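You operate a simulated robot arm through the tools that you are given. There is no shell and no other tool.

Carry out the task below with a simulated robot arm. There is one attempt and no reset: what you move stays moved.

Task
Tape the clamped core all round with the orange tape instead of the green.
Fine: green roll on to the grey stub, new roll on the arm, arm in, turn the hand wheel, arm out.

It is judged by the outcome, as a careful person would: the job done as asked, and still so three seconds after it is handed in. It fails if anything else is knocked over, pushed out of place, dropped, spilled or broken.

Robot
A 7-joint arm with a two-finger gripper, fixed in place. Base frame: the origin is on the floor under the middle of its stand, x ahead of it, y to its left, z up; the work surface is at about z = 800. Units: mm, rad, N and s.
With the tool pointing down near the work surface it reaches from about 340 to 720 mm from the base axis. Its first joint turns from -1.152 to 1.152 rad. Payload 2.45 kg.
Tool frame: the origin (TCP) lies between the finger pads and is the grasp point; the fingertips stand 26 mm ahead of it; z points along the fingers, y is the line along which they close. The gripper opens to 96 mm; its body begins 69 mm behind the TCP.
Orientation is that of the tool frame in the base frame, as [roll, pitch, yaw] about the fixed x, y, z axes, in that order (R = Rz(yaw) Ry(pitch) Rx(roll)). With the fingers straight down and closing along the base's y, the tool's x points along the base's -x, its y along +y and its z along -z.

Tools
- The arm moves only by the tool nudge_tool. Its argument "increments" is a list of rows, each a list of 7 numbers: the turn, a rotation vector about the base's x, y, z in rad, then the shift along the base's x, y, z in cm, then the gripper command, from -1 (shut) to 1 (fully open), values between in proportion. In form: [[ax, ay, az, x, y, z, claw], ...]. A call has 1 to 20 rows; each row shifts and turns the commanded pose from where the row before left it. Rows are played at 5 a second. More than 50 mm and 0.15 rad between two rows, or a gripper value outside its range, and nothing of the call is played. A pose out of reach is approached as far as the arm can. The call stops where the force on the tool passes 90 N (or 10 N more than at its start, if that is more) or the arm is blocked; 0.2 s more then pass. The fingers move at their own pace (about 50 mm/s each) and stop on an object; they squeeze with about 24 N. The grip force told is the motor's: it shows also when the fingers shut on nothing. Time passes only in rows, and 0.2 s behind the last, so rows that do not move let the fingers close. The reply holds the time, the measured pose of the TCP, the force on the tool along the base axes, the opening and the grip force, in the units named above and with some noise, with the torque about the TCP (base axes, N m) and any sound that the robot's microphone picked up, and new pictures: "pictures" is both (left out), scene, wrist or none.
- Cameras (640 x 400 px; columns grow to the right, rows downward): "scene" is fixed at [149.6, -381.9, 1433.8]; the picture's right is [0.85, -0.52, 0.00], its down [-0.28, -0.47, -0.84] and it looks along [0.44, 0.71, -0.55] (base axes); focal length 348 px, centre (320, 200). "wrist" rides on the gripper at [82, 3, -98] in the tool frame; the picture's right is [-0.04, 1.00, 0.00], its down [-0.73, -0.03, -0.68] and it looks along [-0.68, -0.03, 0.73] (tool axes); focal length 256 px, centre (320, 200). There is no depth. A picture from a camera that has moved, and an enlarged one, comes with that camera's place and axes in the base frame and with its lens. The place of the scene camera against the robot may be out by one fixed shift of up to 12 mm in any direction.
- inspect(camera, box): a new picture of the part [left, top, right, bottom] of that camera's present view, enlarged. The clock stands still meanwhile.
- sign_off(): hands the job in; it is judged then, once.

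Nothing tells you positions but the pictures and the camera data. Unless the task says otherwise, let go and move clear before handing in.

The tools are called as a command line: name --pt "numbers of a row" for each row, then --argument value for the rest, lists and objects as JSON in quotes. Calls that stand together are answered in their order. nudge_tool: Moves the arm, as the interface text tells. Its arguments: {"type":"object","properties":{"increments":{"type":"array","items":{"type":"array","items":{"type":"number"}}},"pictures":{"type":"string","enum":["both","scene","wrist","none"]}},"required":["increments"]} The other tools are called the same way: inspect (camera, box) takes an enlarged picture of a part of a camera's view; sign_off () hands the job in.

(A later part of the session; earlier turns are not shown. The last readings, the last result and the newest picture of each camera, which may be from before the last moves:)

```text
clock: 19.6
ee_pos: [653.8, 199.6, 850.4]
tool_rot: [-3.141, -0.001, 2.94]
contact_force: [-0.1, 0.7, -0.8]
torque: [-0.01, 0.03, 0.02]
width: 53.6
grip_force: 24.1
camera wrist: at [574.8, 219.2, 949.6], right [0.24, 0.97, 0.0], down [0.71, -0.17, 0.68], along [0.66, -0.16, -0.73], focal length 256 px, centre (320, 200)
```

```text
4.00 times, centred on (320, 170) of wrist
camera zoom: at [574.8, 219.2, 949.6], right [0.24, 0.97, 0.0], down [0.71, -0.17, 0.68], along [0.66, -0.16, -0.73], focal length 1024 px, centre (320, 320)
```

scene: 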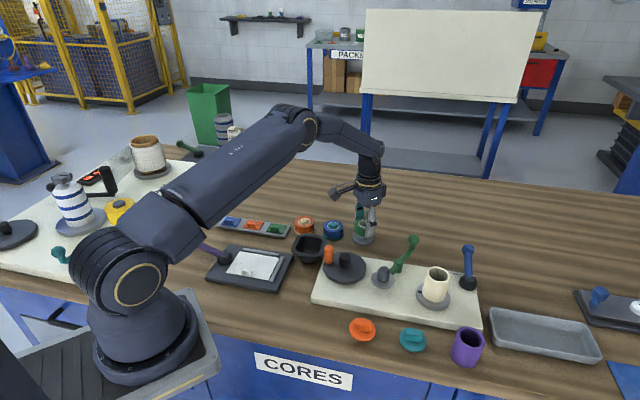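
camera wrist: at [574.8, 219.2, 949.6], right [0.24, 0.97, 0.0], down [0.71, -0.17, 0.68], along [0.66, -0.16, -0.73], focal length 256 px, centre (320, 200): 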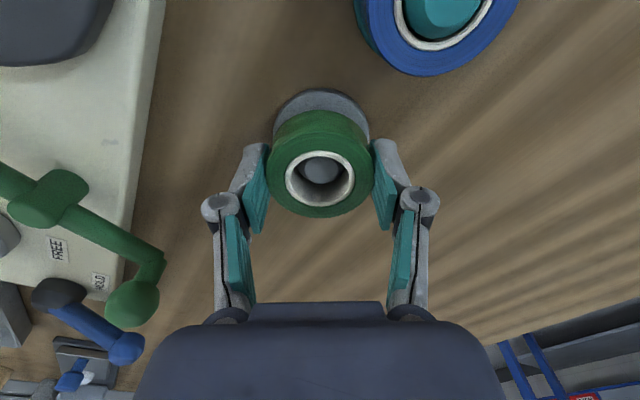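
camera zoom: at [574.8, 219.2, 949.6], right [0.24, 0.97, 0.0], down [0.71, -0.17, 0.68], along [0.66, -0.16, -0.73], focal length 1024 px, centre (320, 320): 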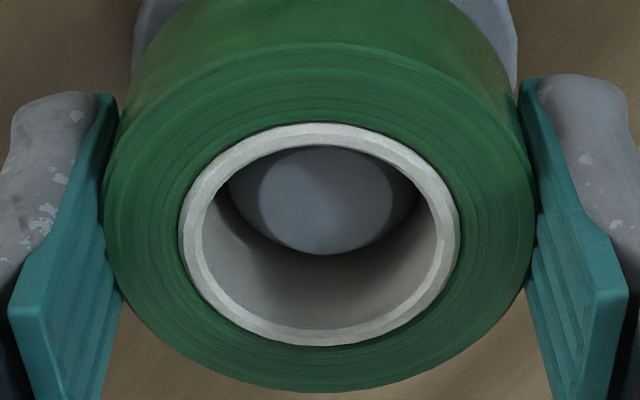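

The dome is now inside the hole with no side force. Lowering the rest to the seat.

nudge_tool --pt "0 0 0 0 0 -0.3 -1" --pt "0 0 0 0 0 -0.3 -1" --pt "0 0 0 0 0 -0.3 -1" --pt "0 0 0 0 0 -0.2 -1" --pt "0 0 0 0 0 0 -1" --pt "0 0 0 0 0 0 -1"

inspect --camera "wrist" --box '[260, 120, 380, 220]'

inspect --camera "scene" --box '[300, 180, 420, 280]'

```text
clock: 21.0
ee_pos: [655.0, 200.1, 838.9]
tool_rot: [-3.141, 0.001, 2.941]
contact_force: [-0.2, 0.5, -0.9]
torque: [0.0, -0.02, -0.02]
width: 53.4
grip_force: 23.6
camera wrist: at [574.8, 219.2, 938.0], right [0.24, 0.97, 0.0], down [0.71, -0.17, 0.68], along [0.66, -0.16, -0.73], focal length 256 px, centre (320, 200)
```

scene: 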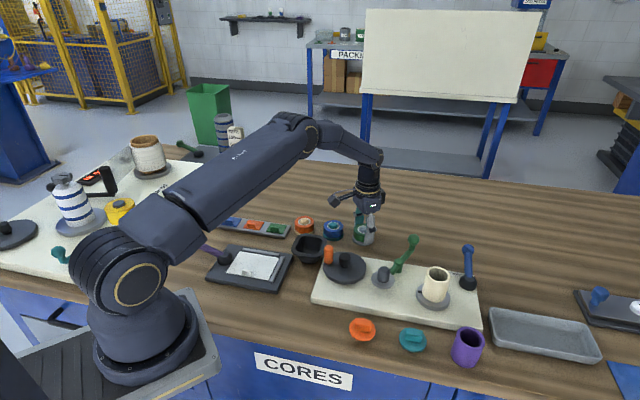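
wrist: 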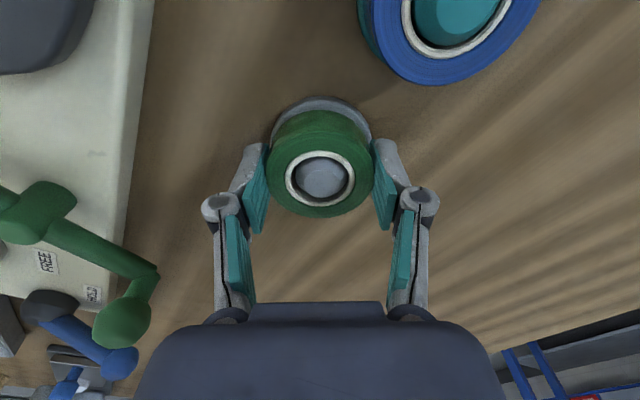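

```text
4.00 times, centred on (320, 170) of wrist
camera zoom: at [574.8, 219.2, 938.0], right [0.24, 0.97, 0.0], down [0.71, -0.17, 0.68], along [0.66, -0.16, -0.73], focal length 1024 px, centre (320, 320)
```

zoom: 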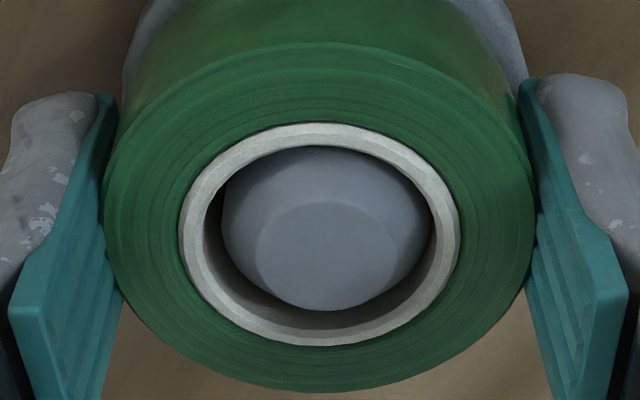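

```text
4.00 times, centred on (360, 230) of scene
camera zoom: at [149.6, -381.9, 1433.8], right [0.85, -0.52, 0.0], down [-0.28, -0.47, -0.84], along [0.44, 0.71, -0.55], focal length 1391 px, centre (160, 80)
```

zoom: 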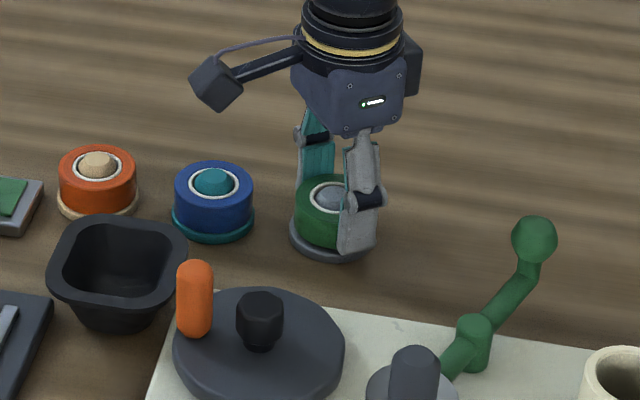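

Almost seated: the dome stands slightly lower in the hole than it did on the arm. A few more millimetres in fine steps.

nudge_tool --pt "0 0 0 0 0 -0.15 -1" --pt "0 0 0 0 0 -0.15 -1" --pt "0 0 0 0 0 -0.1 -1" --pt "0 0 0 0 0 0 -1" --pt "0 0 0 0 0 0 -1" --pictures "wrist"

inspect --camera "wrist" --box '[260, 120, 380, 220]'

```text
clock: 22.2
ee_pos: [655.0, 201.6, 835.1]
tool_rot: [3.14, 0.0, 2.941]
contact_force: [-1.6, -0.2, 3.5]
torque: [-0.18, 0.06, -0.05]
width: 53.1
grip_force: 23.8
camera wrist: at [574.8, 219.7, 934.6], right [0.24, 0.97, 0.0], down [0.71, -0.17, 0.68], along [0.66, -0.16, -0.73], focal length 256 px, centre (320, 200)
```

wrist: 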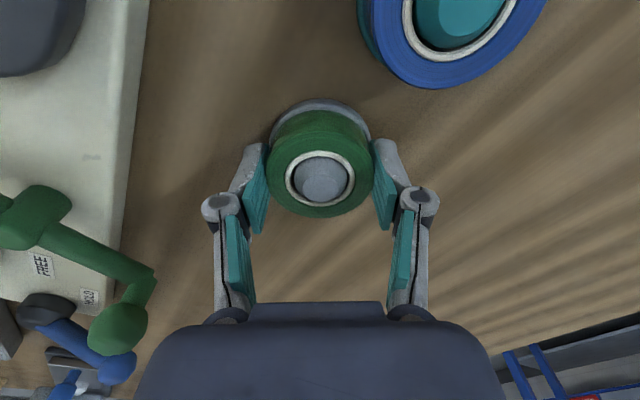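

```text
4.00 times, centred on (320, 170) of wrist
camera zoom: at [574.8, 219.7, 934.6], right [0.24, 0.97, 0.0], down [0.71, -0.17, 0.68], along [0.66, -0.16, -0.73], focal length 1024 px, centre (320, 320)
```

zoom: 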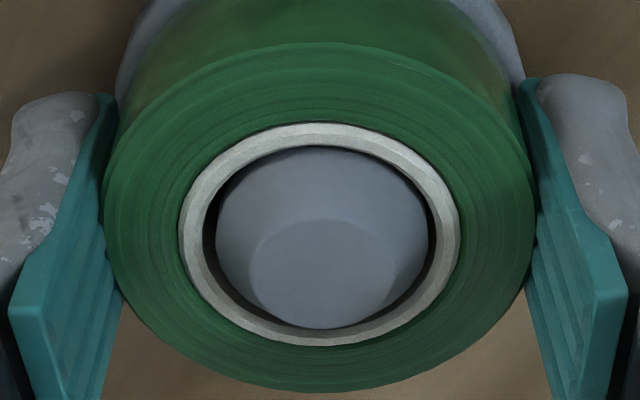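

Light upward force shows the roll is resting on the stub's disc. Opening and lifting away.

nudge_tool --pt "0 0 0 0 0 -0.05 -1" --pt "0 0 0 0 0 0 -1" --pt "0 0 0 0 0 0 0.6" --pt "0 0 0 0 0 0 0.6" --pt "0 0 0 0 0 0 0.6" --pt "0 0 0 0 0 1.0 0.6" --pt "0 0 0 0 0 2.0 0.6" --pt "0 0 0 0 0 3.0 0.6" --pt "0 0 0 0 0 3.0 0.6" --pt "0 0 0 0 0 0 0.6"

inspect --camera "scene" --box '[280, 190, 400, 290]'

inspect --camera "wrist" --box '[240, 40, 400, 160]'

```text
clock: 24.4
ee_pos: [655.8, 198.9, 926.0]
tool_rot: [-3.141, -0.002, 2.942]
contact_force: [0.6, 0.6, -0.5]
torque: [0.03, 0.01, 0.03]
width: 76.8
grip_force: 0.1
camera wrist: at [575.7, 217.8, 1025.1], right [0.24, 0.97, 0.0], down [0.71, -0.17, 0.68], along [0.66, -0.16, -0.73], focal length 256 px, centre (320, 200)
```

scene: 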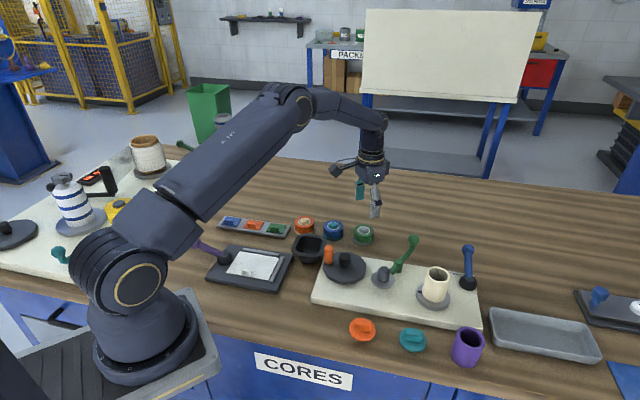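
wrist: 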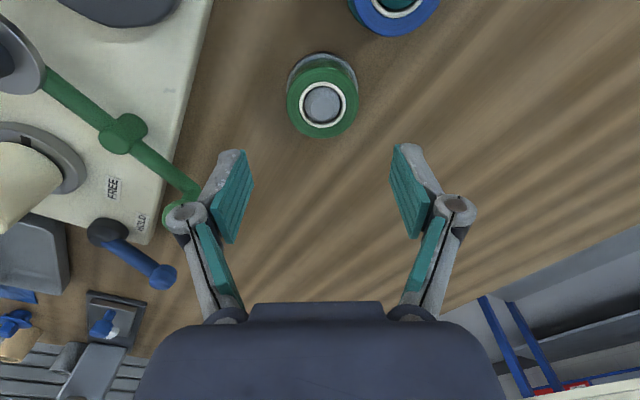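

```text
4.00 times, centred on (340, 240) of scene
camera zoom: at [149.6, -381.9, 1433.8], right [0.85, -0.52, 0.0], down [-0.28, -0.47, -0.84], along [0.44, 0.71, -0.55], focal length 1391 px, centre (240, 40)
```

zoom: 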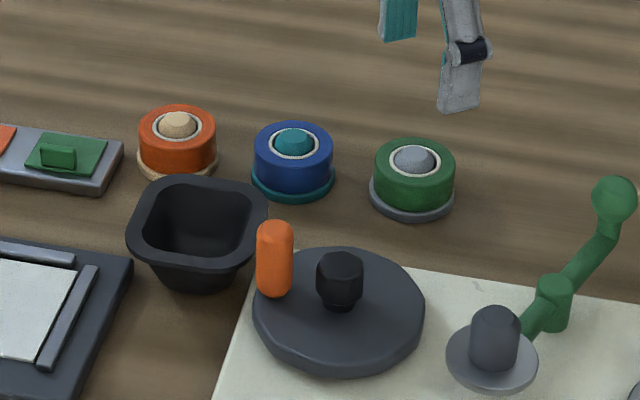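

```text
3.33 times, centred on (320, 100) of wrist
camera zoom: at [575.7, 217.8, 1025.1], right [0.24, 0.97, 0.0], down [0.71, -0.17, 0.68], along [0.66, -0.16, -0.73], focal length 853 px, centre (320, 533)
```

zoom: 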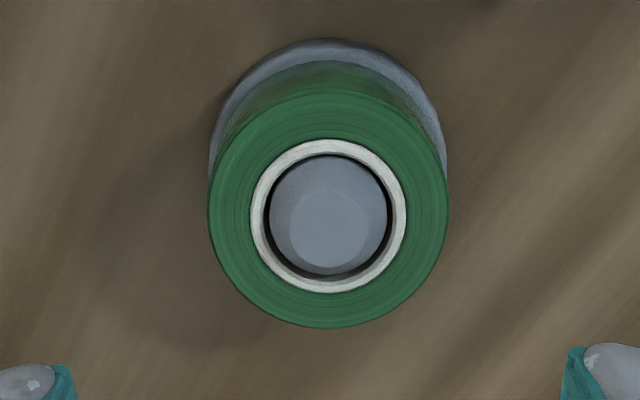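

Green roll is now on the grey stub at the same level as the others. Next I move over the orange roll at the same height.

nudge_tool --pt "0 0 0 -2.0 2.0 0 0.6" --pt "0 0 0 -2.5 2.5 0 0.6" --pt "0 0 0 -2.5 2.5 0 0.6" --pt "0 0 0 -2.5 2.6 0 0.6" --pt "0 0 0 -2.5 2.56 0 0.6" --pt "0 0 0 0 0 0 0.6" --pt "0 0 0 0 0 0 0.6" --pt "0 0 0 0 0 0 0.6" --pt "0 0 0 0 0 0 0.6"

inspect --camera "wrist" --box '[240, 40, 400, 160]'

```text
clock: 26.4
ee_pos: [535.3, 321.3, 927.4]
tool_rot: [-3.141, 0.0, 2.942]
contact_force: [0.2, -0.2, 0.1]
torque: [0.01, 0.0, -0.01]
width: 76.6
grip_force: 0.0
camera wrist: at [455.6, 339.8, 1026.8], right [0.24, 0.97, 0.0], down [0.71, -0.17, 0.68], along [0.66, -0.16, -0.73], focal length 256 px, centre (320, 200)
```

scene: 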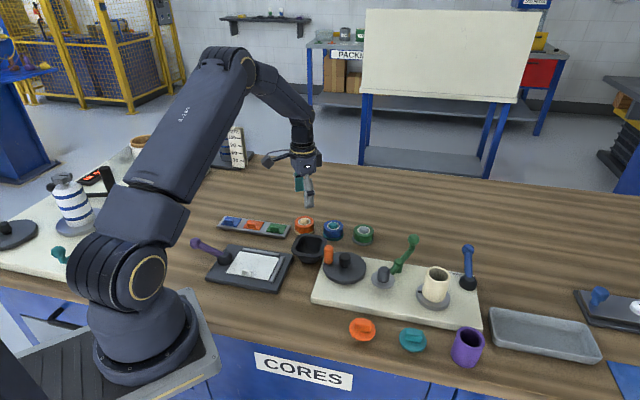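
wrist: 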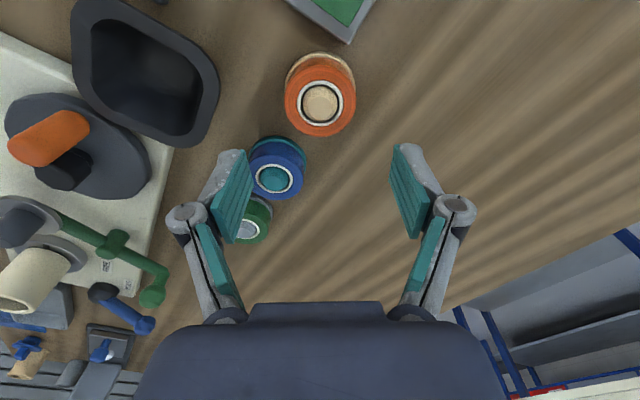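

```text
3.33 times, centred on (320, 100) of wrist
camera zoom: at [455.6, 339.8, 1026.8], right [0.24, 0.97, 0.0], down [0.71, -0.17, 0.68], along [0.66, -0.16, -0.73], focal length 853 px, centre (320, 533)
```

zoom: 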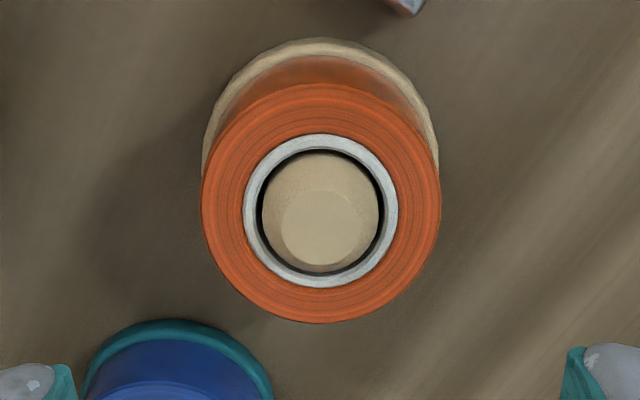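

Orange roll is centred below the hand within about a millimetre. Lowering around it with a small correction, then I'll check before closing.

nudge_tool --pt "0 0 0 -0.08 0.0 -2.0 0.6" --pt "0 0 0 0 0 -2.0 0.6" --pt "0 0 0 0 0 -2.0 0.6" --pt "0 0 0 0 0 -1.5 0.6" --pt "0 0 0 0 0 -1.0 0.6" --pt "0 0 0 0 0 0 0.6" --pt "0 0 0 0 0 0 0.6"

inspect --camera "wrist" --box '[220, 80, 420, 220]'

inspect --camera "scene" --box '[250, 180, 370, 280]'

```text
clock: 28.0
ee_pos: [534.0, 322.0, 838.5]
tool_rot: [3.141, 0.0, 2.941]
contact_force: [0.1, 0.1, 0.1]
torque: [-0.03, -0.01, 0.0]
width: 76.7
grip_force: 0.0
camera wrist: at [453.7, 340.2, 939.6], right [0.24, 0.97, 0.0], down [0.71, -0.17, 0.68], along [0.66, -0.16, -0.73], focal length 256 px, centre (320, 200)
```

scene: 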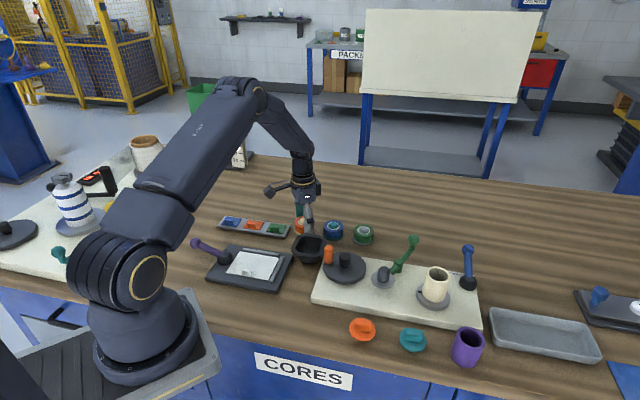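
wrist: 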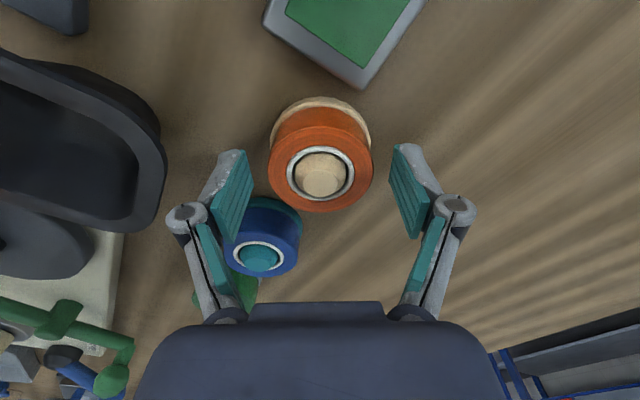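

```text
2.86 times, centred on (320, 150) of wrist
camera zoom: at [453.7, 340.2, 939.6], right [0.24, 0.97, 0.0], down [0.71, -0.17, 0.68], along [0.66, -0.16, -0.73], focal length 731 px, centre (320, 343)
```

zoom: 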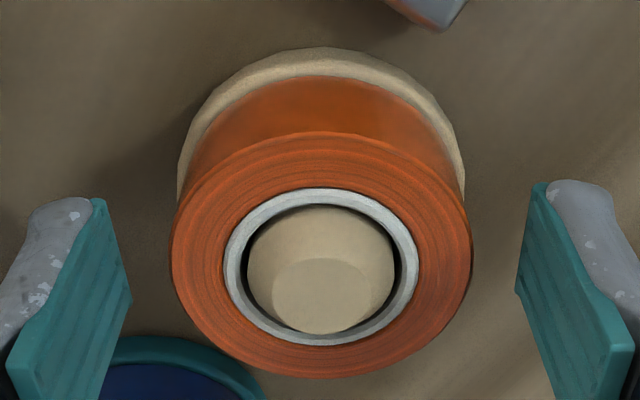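

```text
4.00 times, centred on (310, 230) of scene
camera zoom: at [149.6, -381.9, 1433.8], right [0.85, -0.52, 0.0], down [-0.28, -0.47, -0.84], along [0.44, 0.71, -0.55], focal length 1391 px, centre (360, 80)
```

zoom: 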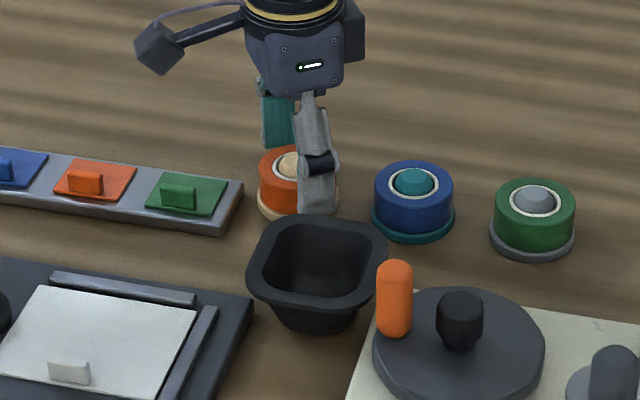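

Fingers straddle the orange roll without contact. I'll let the arm settle and re-read.

nudge_tool --pt "0 0 0 0 0 0 0.6" --pt "0 0 0 0 0 0 0.6" --pt "0 0 0 0 0 0 0.6" --pt "0 0 0 0 0 0 0.6" --pictures "wrist"

inspect --camera "wrist" --box '[220, 80, 420, 220]'

```text
clock: 29.0
ee_pos: [533.0, 321.3, 840.0]
tool_rot: [-3.141, 0.002, 2.942]
contact_force: [0.5, -0.9, 0.1]
torque: [0.04, 0.02, 0.0]
width: 76.9
grip_force: 0.1
camera wrist: at [453.7, 340.2, 939.7], right [0.24, 0.97, 0.0], down [0.71, -0.17, 0.68], along [0.66, -0.16, -0.73], focal length 256 px, centre (320, 200)
```

wrist: 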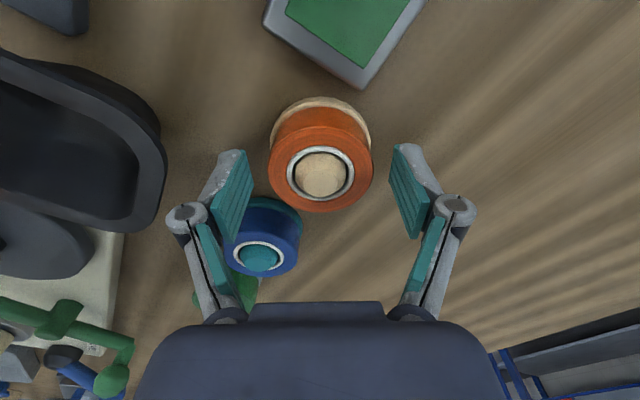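

```text
2.86 times, centred on (320, 150) of wrist
camera zoom: at [453.7, 340.2, 939.7], right [0.24, 0.97, 0.0], down [0.71, -0.17, 0.68], along [0.66, -0.16, -0.73], focal length 731 px, centre (320, 343)
```

zoom: 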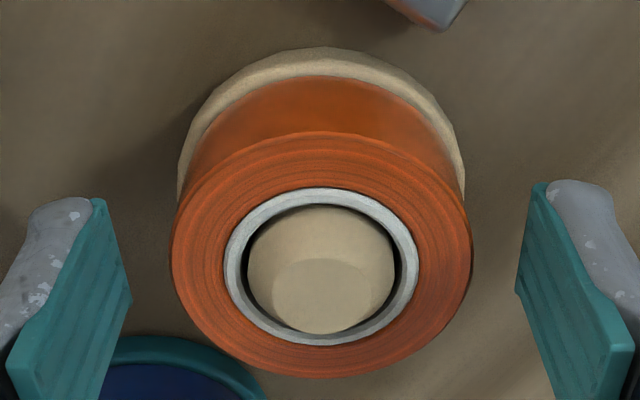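

The hand sits about 4 mm higher than commanded here. Lowering 4 mm more and then closing.

nudge_tool --pt "0 0 0 0 0 -0.2 0.6" --pt "0 0 0 0 0 -0.2 0.6" --pt "0 0 0 0 0 0 0.6" --pt "0 0 0 0 0 0 0.6" --pt "0 0 0 0 0 0 -1" --pt "0 0 0 0 0 0 -1" --pt "0 0 0 0 0 0 -1" --pt "0 0 0 0 0 0 -1" --pictures "wrist"

inspect --camera "wrist" --box '[220, 80, 420, 220]'

```text
clock: 30.8
ee_pos: [533.4, 321.1, 837.3]
tool_rot: [-3.14, -0.001, 2.942]
contact_force: [-0.2, -0.7, 0.0]
torque: [0.04, 0.02, 0.0]
width: 53.8
grip_force: 23.9
camera wrist: at [453.5, 340.3, 936.0], right [0.24, 0.97, 0.0], down [0.71, -0.17, 0.68], along [0.66, -0.16, -0.73], focal length 256 px, centre (320, 200)
```

wrist: 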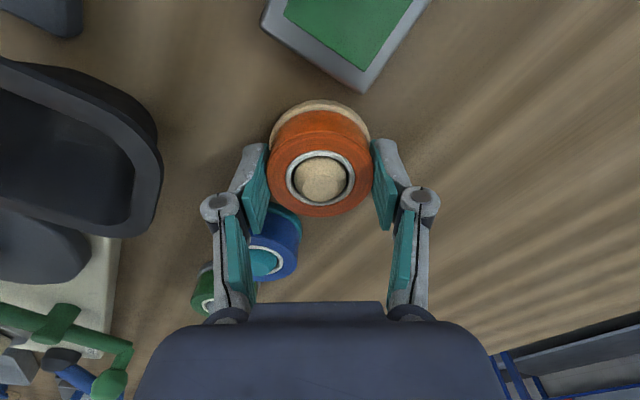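

```text
2.86 times, centred on (320, 150) of wrist
camera zoom: at [453.5, 340.3, 936.0], right [0.24, 0.97, 0.0], down [0.71, -0.17, 0.68], along [0.66, -0.16, -0.73], focal length 731 px, centre (320, 343)
```

zoom: 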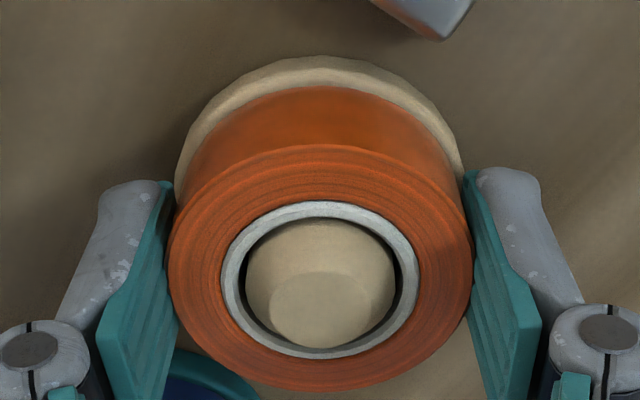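

The orange roll is gripped in the same place in the hand as the green one was. Lifting it off and carrying it over to the arm's spindle.

nudge_tool --pt "0 0 0 0 0 0.5 -1" --pt "0 0 0 0 0 1.0 -1" --pt "0 0 0 0 0 1.5 -1" --pt "0 0 0 0 0 2.5 -1" --pt "0 0 0 0 0 3.0 -1" --pt "0 0 0 0 0 3.0 -1" --pt "0 0 0 0 0 3.0 -1" --pt "0 0 0 0 0 0 -1"

inspect --camera "scene" --box '[250, 150, 410, 280]'

```text
clock: 32.6
ee_pos: [533.7, 320.2, 980.6]
tool_rot: [3.141, 0.002, 2.941]
contact_force: [-0.3, 0.2, 0.1]
torque: [-0.03, 0.02, 0.01]
width: 53.8
grip_force: 23.8
camera wrist: at [454.7, 338.6, 1080.1], right [0.24, 0.97, 0.0], down [0.71, -0.17, 0.68], along [0.66, -0.16, -0.73], focal length 256 px, centre (320, 200)
```

scene: 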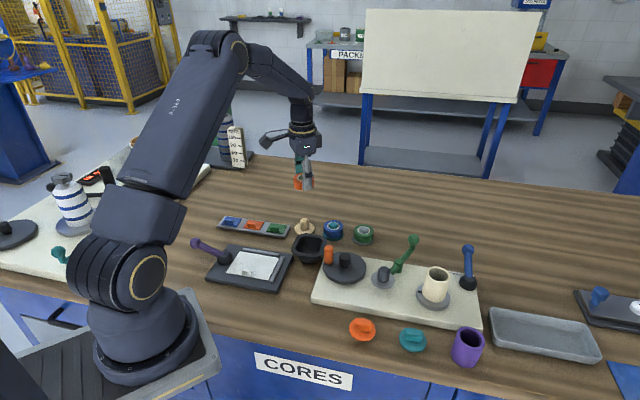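
wrist: 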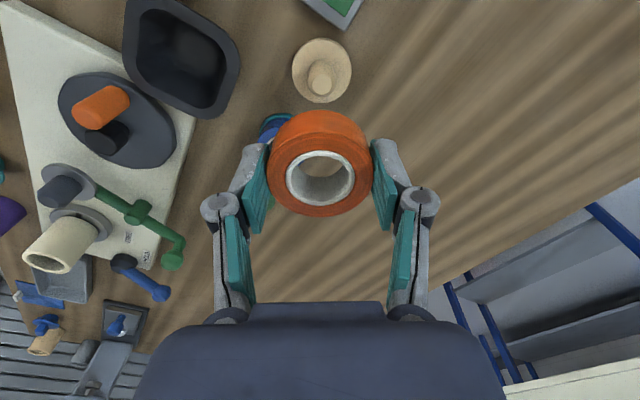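

```text
3.08 times, centred on (330, 215) of scene
camera zoom: at [149.6, -381.9, 1433.8], right [0.85, -0.52, 0.0], down [-0.28, -0.47, -0.84], along [0.44, 0.71, -0.55], focal length 1070 px, centre (289, 154)
```

zoom: 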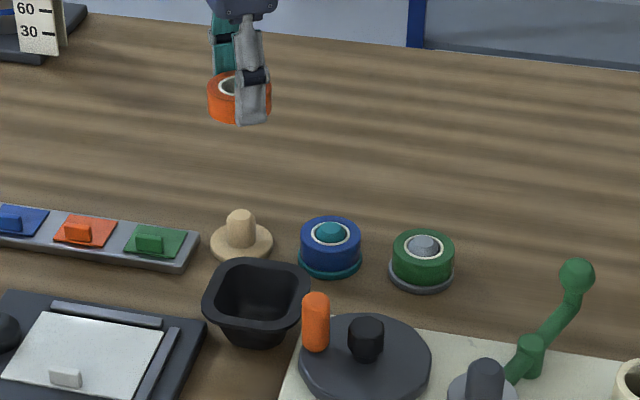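

Orange roll is off its post. Carrying it across to the arm's spindle at this height.

nudge_tool --pt "0 0 0 0.3 -2.5 0.3 -1" --pt "0 0 0 0.4 -3.8 0.3 -1" --pt "0 0 0 0.4 -4.0 0 -1" --pt "0 0 0 0.4 -4.0 0 -1" --pt "0 0 0 0.4 -4.0 0 -1" --pt "0 0 0 0.4 -4.0 0 -1" --pt "0 0 0 0.4 -4.0 0 -1" --pt "0 0 0 0.3 -2.5 0 -1" --pt "0 0 0 0.22 -1.71 0 -1" --pt "0 0 0 0 0 0 -1" --pt "0 0 0 0 0 0 -1" --pt "0 0 0 0 0 0 -1" --pt "0 0 0 0 0 0 -1"

inspect --camera "wrist" --box '[220, 60, 420, 220]'

```text
clock: 35.4
ee_pos: [566.5, 17.0, 985.6]
tool_rot: [-3.14, 0.001, 2.941]
contact_force: [-0.4, -0.5, -0.3]
torque: [0.01, 0.02, 0.01]
width: 53.5
grip_force: 23.8
camera wrist: at [486.6, 35.9, 1085.0], right [0.24, 0.97, 0.0], down [0.71, -0.17, 0.68], along [0.66, -0.16, -0.73], focal length 256 px, centre (320, 200)
```

scene: 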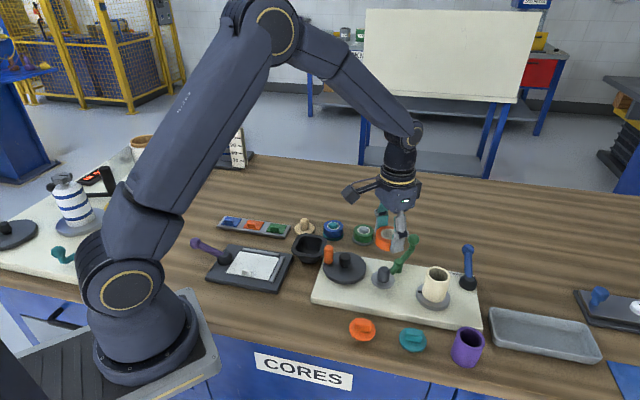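
wrist: 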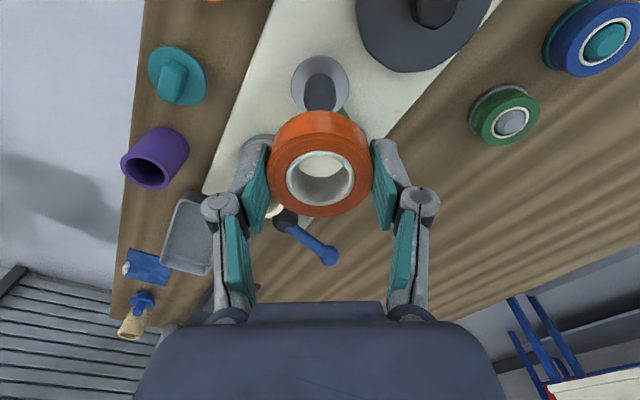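

```text
2.50 times, centred on (320, 140) of wrist
camera zoom: at [486.6, 35.9, 1085.0], right [0.24, 0.97, 0.0], down [0.71, -0.17, 0.68], along [0.66, -0.16, -0.73], focal length 640 px, centre (320, 350)
```

zoom: 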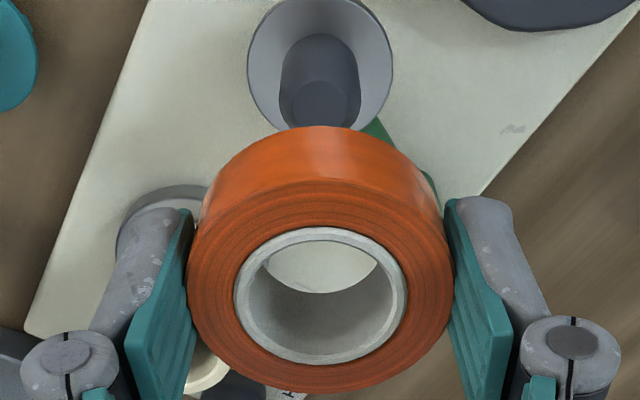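

Spindle appears within about 0.6 mm of the aligned reference. Correcting and lowering.

nudge_tool --pt "0 0 0 -0.01 -0.06 -2.0 -1" --pt "0 0 0 0 0 -2.0 -1" --pt "0 0 0 0 0 -2.0 -1" --pt "0 0 0 0 0 -1.0 -1" --pt "0 0 0 0 0 -0.5 -1" --pt "0 0 0 0 0 -0.5 -1" --pt "0 0 0 0 0 0 -1" --pt "0 0 0 0 0 0 -1" --pt "0 0 0 0 0 0 -1"

inspect --camera "wrist" --box '[220, 60, 420, 220]'

inspect --camera "scene" --box '[340, 210, 460, 310]'

```text
clock: 37.4
ee_pos: [566.5, 15.6, 907.2]
tool_rot: [-3.141, 0.001, 2.941]
contact_force: [0.7, -0.1, -0.4]
torque: [0.01, 0.01, 0.0]
width: 53.5
grip_force: 24.0
camera wrist: at [486.1, 35.1, 1006.0], right [0.24, 0.97, 0.0], down [0.71, -0.17, 0.68], along [0.66, -0.16, -0.73], focal length 256 px, centre (320, 200)
```

scene: 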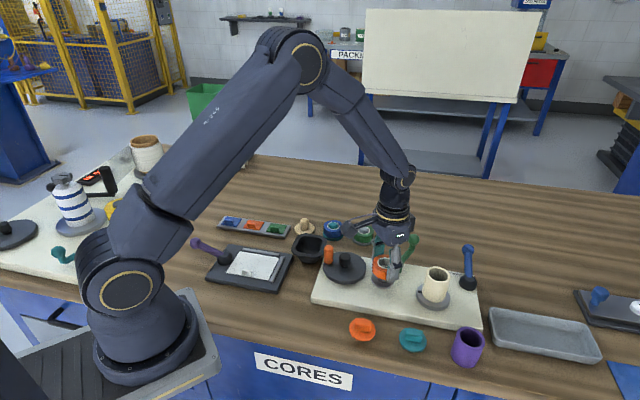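
wrist: 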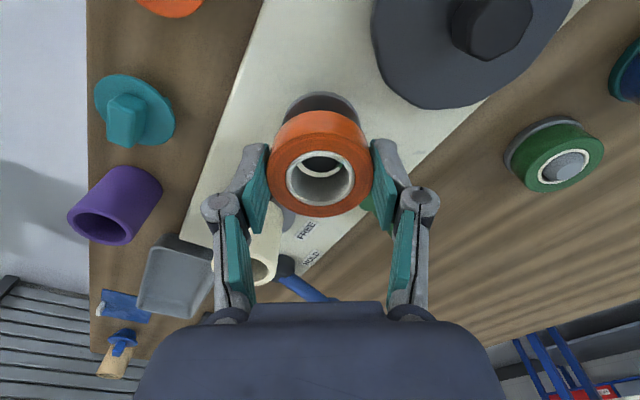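

```text
2.50 times, centred on (320, 140) of wrist
camera zoom: at [486.1, 35.1, 1006.0], right [0.24, 0.97, 0.0], down [0.71, -0.17, 0.68], along [0.66, -0.16, -0.73], focal length 640 px, centre (320, 350)
```

zoom: 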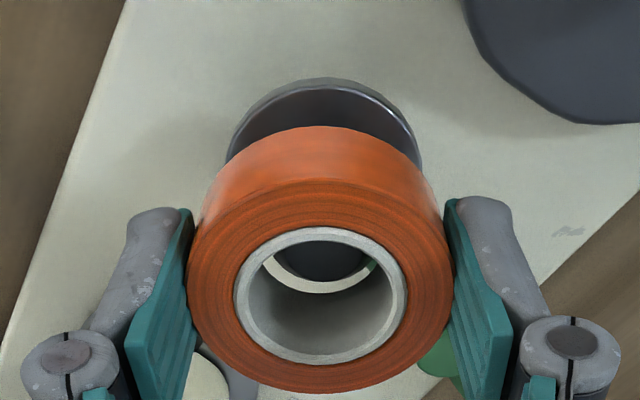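

```text
4.00 times, centred on (400, 260) of scene
camera zoom: at [149.6, -381.9, 1433.8], right [0.85, -0.52, 0.0], down [-0.28, -0.47, -0.84], along [0.44, 0.71, -0.55], focal length 1391 px, centre (0, -40)
```

zoom: 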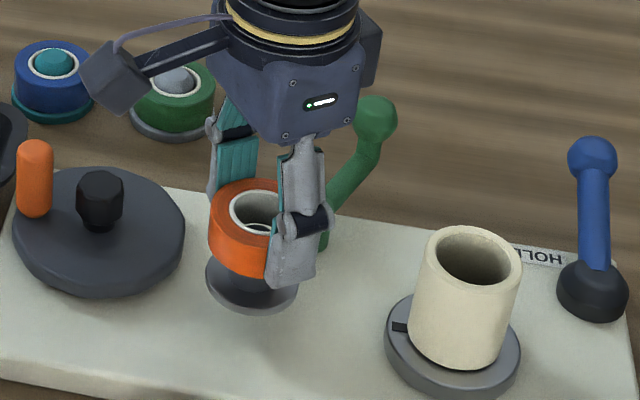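

The dome is centred in the orange roll's hole, no contact yet. Continuing gently.

nudge_tool --pt "0 0 0 0 0 -0.3 -1" --pt "0 0 0 0 0 -0.3 -1" --pt "0 0 0 0 0 -0.3 -1" --pt "0 0 0 0 0 -0.3 -1" --pt "0 0 0 0 0 0 -1" --pt "0 0 0 0 0 0 -1" --pictures "wrist"

inspect --camera "wrist" --box '[260, 120, 380, 220]'

```text
clock: 38.8
ee_pos: [566.6, 16.8, 893.4]
tool_rot: [-3.142, 0.001, 2.942]
contact_force: [-0.2, 0.6, -0.5]
torque: [0.0, -0.01, 0.02]
width: 53.5
grip_force: 23.8
camera wrist: at [486.5, 35.2, 994.1], right [0.24, 0.97, 0.0], down [0.71, -0.17, 0.68], along [0.66, -0.16, -0.73], focal length 256 px, centre (320, 200)
```

wrist: 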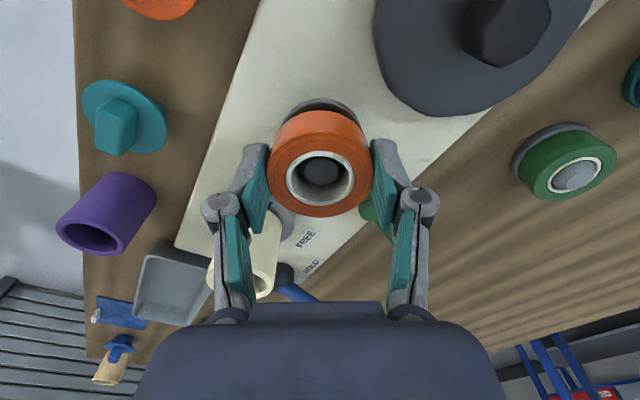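

```text
4.00 times, centred on (320, 170) of wrist
camera zoom: at [486.5, 35.2, 994.1], right [0.24, 0.97, 0.0], down [0.71, -0.17, 0.68], along [0.66, -0.16, -0.73], focal length 1024 px, centre (320, 320)
```

zoom: 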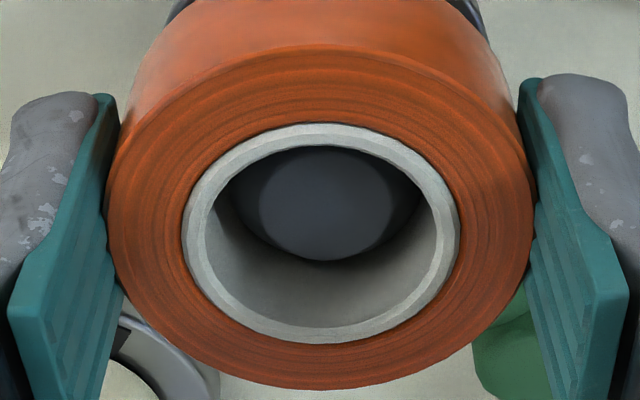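

The spindle has entered the hole. Lowering to the seat.

nudge_tool --pt "0 0 0 0 0 -0.3 -1" --pt "0 0 0 0 0 -0.3 -1" --pt "0 0 0 0 0 -0.3 -1" --pt "0 0 0 0 0 -0.2 -1" --pt "0 0 0 0 0 -0.15 -1" --pt "0 0 0 0 0 0 -1" --pt "0 0 0 0 0 0 -1" --pictures "wrist"

inspect --camera "wrist" --box '[260, 120, 380, 220]'

```text
clock: 40.4
ee_pos: [566.9, 17.0, 884.4]
tool_rot: [3.14, -0.001, 2.942]
contact_force: [-1.0, 0.3, -0.1]
torque: [0.0, -0.01, 0.02]
width: 53.3
grip_force: 23.6
camera wrist: at [486.7, 35.3, 981.7], right [0.24, 0.97, 0.0], down [0.71, -0.17, 0.68], along [0.66, -0.16, -0.73], focal length 256 px, centre (320, 200)
```

wrist: 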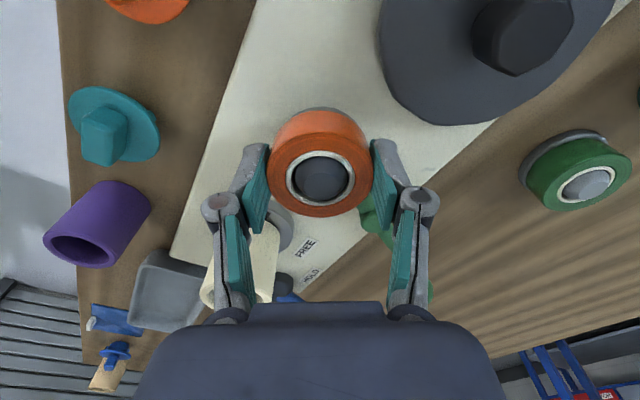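

```text
4.00 times, centred on (320, 170) of wrist
camera zoom: at [486.7, 35.3, 981.7], right [0.24, 0.97, 0.0], down [0.71, -0.17, 0.68], along [0.66, -0.16, -0.73], focal length 1024 px, centre (320, 320)
```

zoom: 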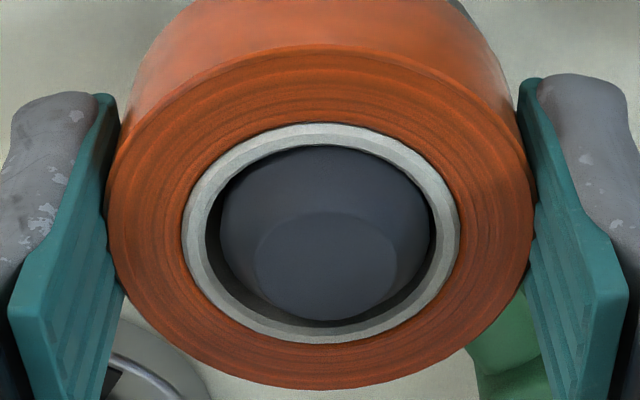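

About 2 mm remain by the reference. Fine steps until light contact, then release.

nudge_tool --pt "0 0 0 0 0 -0.1 -1" --pt "0 0 0 0 0 -0.1 -1" --pt "0 0 0 0 0 -0.05 -1" --pt "0 0 0 0 0 0 -1" --pt "0 0 0 0 0 0 -1" --pictures "wrist"

inspect --camera "wrist" --box '[260, 120, 380, 220]'

```text
clock: 41.6
ee_pos: [566.8, 15.8, 880.4]
tool_rot: [3.141, -0.001, 2.941]
contact_force: [0.4, -0.1, 5.7]
torque: [-0.02, -0.02, 0.01]
width: 51.2
grip_force: 23.8
camera wrist: at [487.0, 35.2, 979.1], right [0.24, 0.97, 0.0], down [0.71, -0.17, 0.68], along [0.66, -0.16, -0.73], focal length 256 px, centre (320, 200)
```

wrist: 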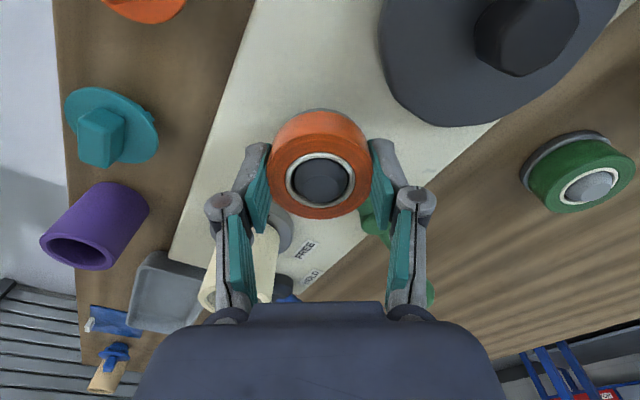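

```text
4.00 times, centred on (320, 170) of wrist
camera zoom: at [487.0, 35.2, 979.1], right [0.24, 0.97, 0.0], down [0.71, -0.17, 0.68], along [0.66, -0.16, -0.73], focal length 1024 px, centre (320, 320)
```

zoom: 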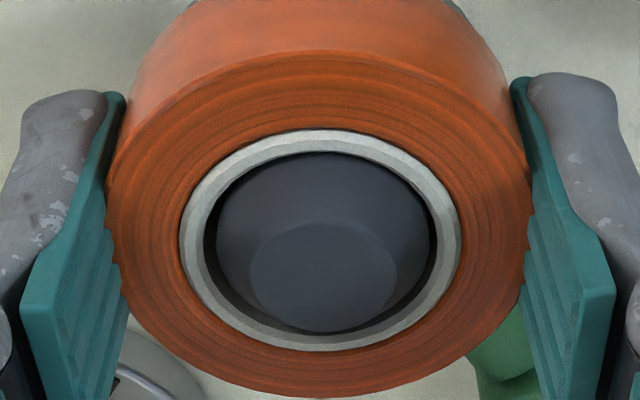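

5.7 N upward: the orange roll is seated on the arm. Opening and lifting away.

nudge_tool --pt "0 0 0 0 0 0 0.6" --pt "0 0 0 0 0 0 0.6" --pt "0 0 0 0 0 0 0.6" --pt "0 0 0 0 0 1.0 0.6" --pt "0 0 0 0 0 2.0 0.6" --pt "0 0 0 0 0 3.0 0.6" --pt "0 0 0 0 0 3.0 0.6" --pt "0 0 0 0 0 2.0 0.6" --pt "0 0 0 0 0 0 0.6"

inspect --camera "scene" --box '[340, 210, 460, 310]'

inspect --camera "wrist" --box '[240, 40, 400, 160]'

```text
clock: 43.6
ee_pos: [564.4, 15.2, 989.7]
tool_rot: [3.141, 0.0, 2.942]
contact_force: [-0.4, 0.5, -0.6]
torque: [-0.02, 0.02, 0.01]
width: 77.1
grip_force: 0.0
camera wrist: at [485.3, 33.7, 1089.1], right [0.24, 0.97, 0.0], down [0.71, -0.17, 0.68], along [0.66, -0.16, -0.73], focal length 256 px, centre (320, 200)
```

scene: 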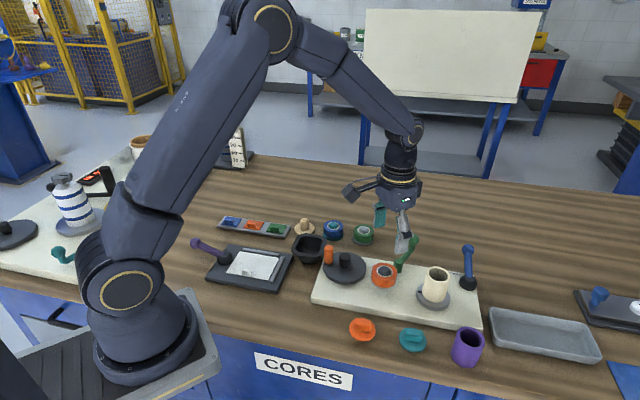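
wrist: 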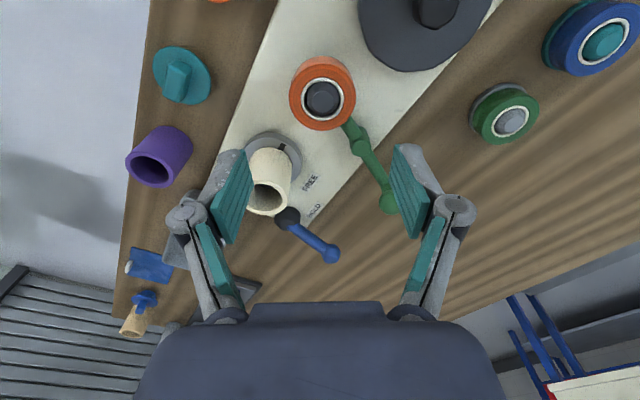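

```text
4.00 times, centred on (400, 260) of scene
camera zoom: at [149.6, -381.9, 1433.8], right [0.85, -0.52, 0.0], down [-0.28, -0.47, -0.84], along [0.44, 0.71, -0.55], focal length 1391 px, centre (0, -40)
```

zoom: 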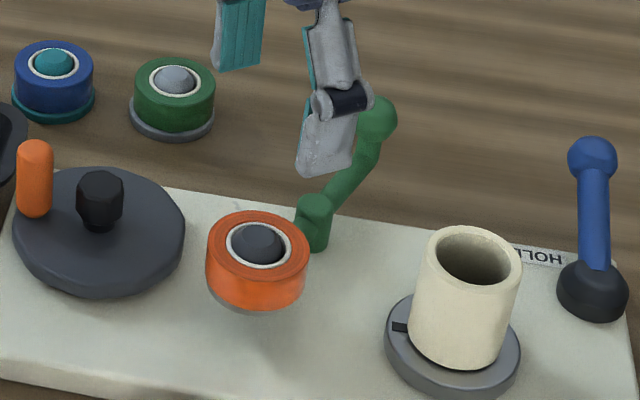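

```text
3.33 times, centred on (320, 100) of wrist
camera zoom: at [485.3, 33.7, 1089.1], right [0.24, 0.97, 0.0], down [0.71, -0.17, 0.68], along [0.66, -0.16, -0.73], focal length 853 px, centre (320, 533)
```

zoom: 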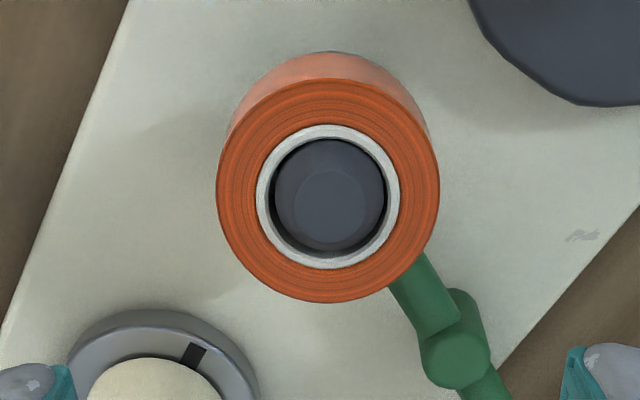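

Orange roll sits on the arm. The handle ball is at roughly (701,62,872). I'll hover over it with the fingers across the handle.

nudge_tool --pt "0 0 0.12 3.0 1.0 0 0.2" --pt "0 0 0.12 3.5 1.2 0 0.2" --pt "0 0 0.12 3.5 1.2 -1 0.2" --pt "0 0 0.11 3.2 1.2 -2 0.2" --pt "0 0 0 0 0 0 0.2" --pt "0 0 0 0 0 0 0.2" --pt "0 0 0 0 0 0 0.2"

inspect --camera "wrist" --box '[220, 20, 420, 180]'

inspect --camera "scene" --box '[340, 190, 480, 310]'

```text
clock: 45.2
ee_pos: [696.8, 62.0, 957.8]
tool_rot: [-3.141, 0.001, -2.871]
contact_force: [0.2, -0.5, 0.5]
torque: [0.01, 0.0, -0.03]
width: 57.6
grip_force: 0.1
camera wrist: at [617.0, 42.9, 1057.9], right [-0.23, 0.97, 0.0], down [0.71, 0.17, 0.68], along [0.66, 0.15, -0.73], focal length 256 px, centre (320, 200)
```

scene: 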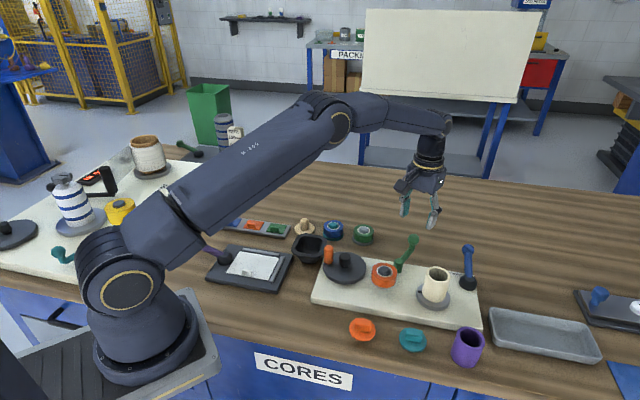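
wrist: 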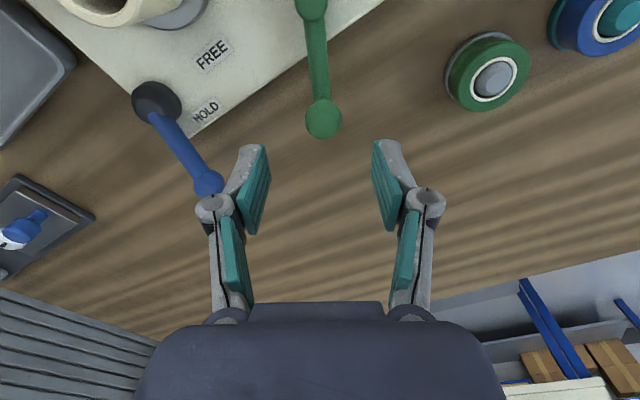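

```text
2.50 times, centred on (320, 100) of wrist
camera zoom: at [617.0, 42.9, 1057.9], right [-0.23, 0.97, 0.0], down [0.71, 0.17, 0.68], along [0.66, 0.15, -0.73], focal length 640 px, centre (320, 450)
```

zoom: 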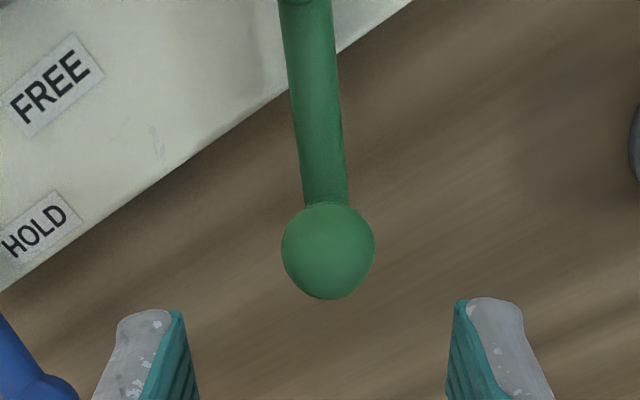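

```text
3.33 times, centred on (410, 250) of scene
camera zoom: at [149.6, -381.9, 1433.8], right [0.85, -0.52, 0.0], down [-0.28, -0.47, -0.84], along [0.44, 0.71, -0.55], focal length 1159 px, centre (20, 33)
```

zoom: 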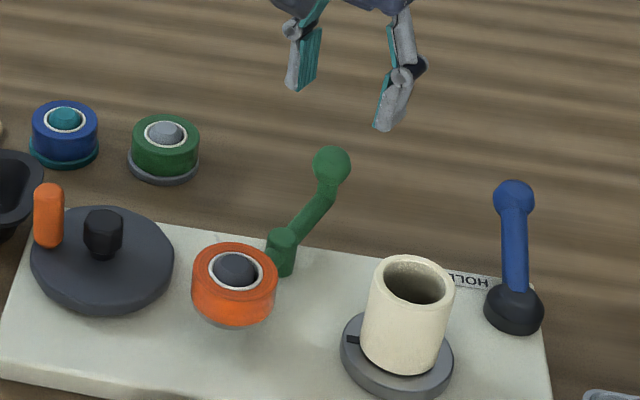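

The ball (about 28 mm) is at ≈(704,64,868). I'll lower the open fingers around it.

nudge_tool --pt "0 0 0 0.6 0.2 -2.0 0.2" --pt "0 0 0 0 0 -2.0 0.2" --pt "0 0 0 0 0 -1.5 0.2" --pt "0 0 0 0 0 -1.0 0.2" --pt "0 0 0 0 0 0 0.2" --pt "0 0 0 0 0 0 0.2" --pt "0 0 0 0 0 0 0.2"

inspect --camera "wrist" --box '[220, 60, 420, 220]'

inspect --camera "scene" --box '[340, 190, 480, 310]'

```text
clock: 46.8
ee_pos: [703.4, 61.5, 895.0]
tool_rot: [3.141, 0.001, -2.872]
contact_force: [-0.1, -0.8, 0.4]
torque: [0.01, 0.01, -0.03]
width: 57.5
grip_force: 0.0
camera wrist: at [623.5, 44.1, 994.1], right [-0.23, 0.97, 0.0], down [0.71, 0.17, 0.68], along [0.66, 0.15, -0.73], focal length 256 px, centre (320, 200)
```

scene: 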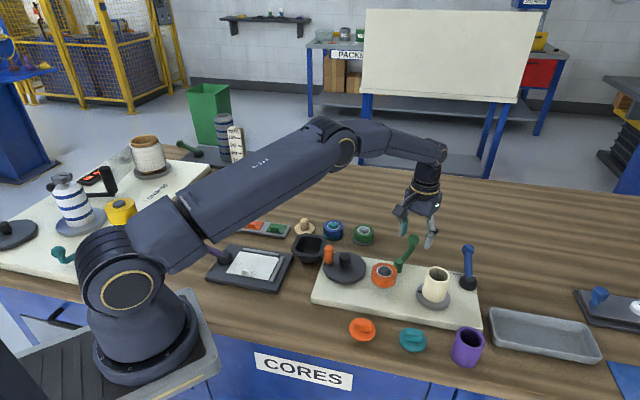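
wrist: 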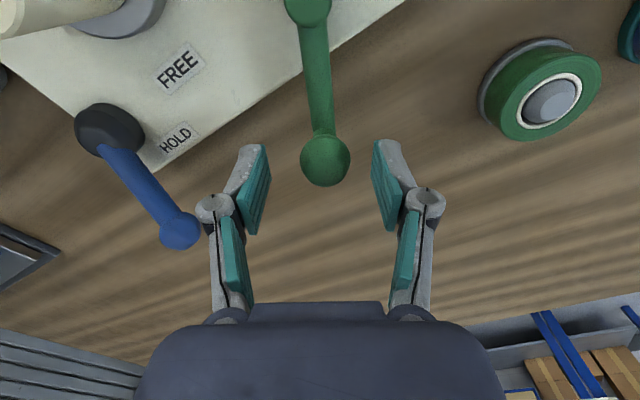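

```text
2.50 times, centred on (320, 140) of wrist
camera zoom: at [623.5, 44.1, 994.1], right [-0.23, 0.97, 0.0], down [0.71, 0.17, 0.68], along [0.66, 0.15, -0.73], focal length 640 px, centre (320, 350)
```

zoom: 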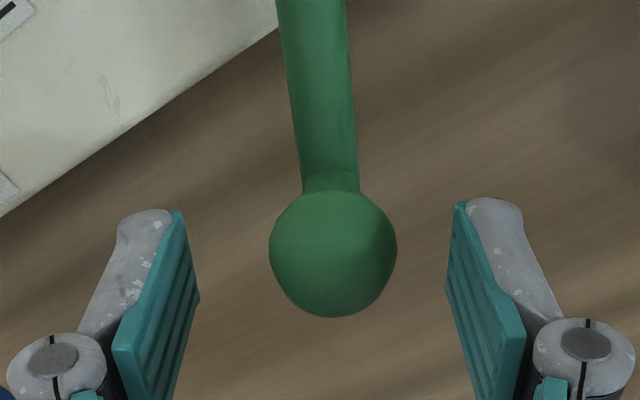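

```text
3.33 times, centred on (410, 250) of scene
camera zoom: at [149.6, -381.9, 1433.8], right [0.85, -0.52, 0.0], down [-0.28, -0.47, -0.84], along [0.44, 0.71, -0.55], focal length 1159 px, centre (20, 33)
```

zoom: 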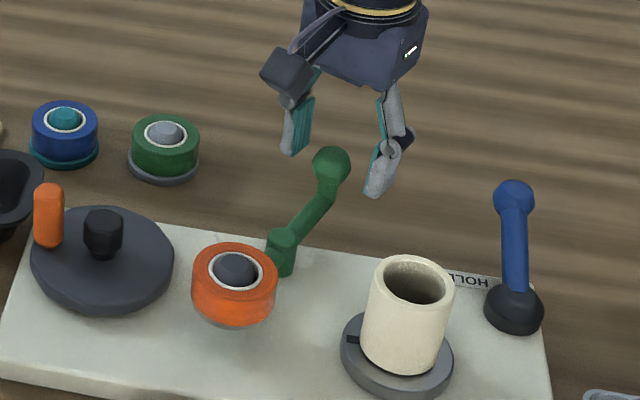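

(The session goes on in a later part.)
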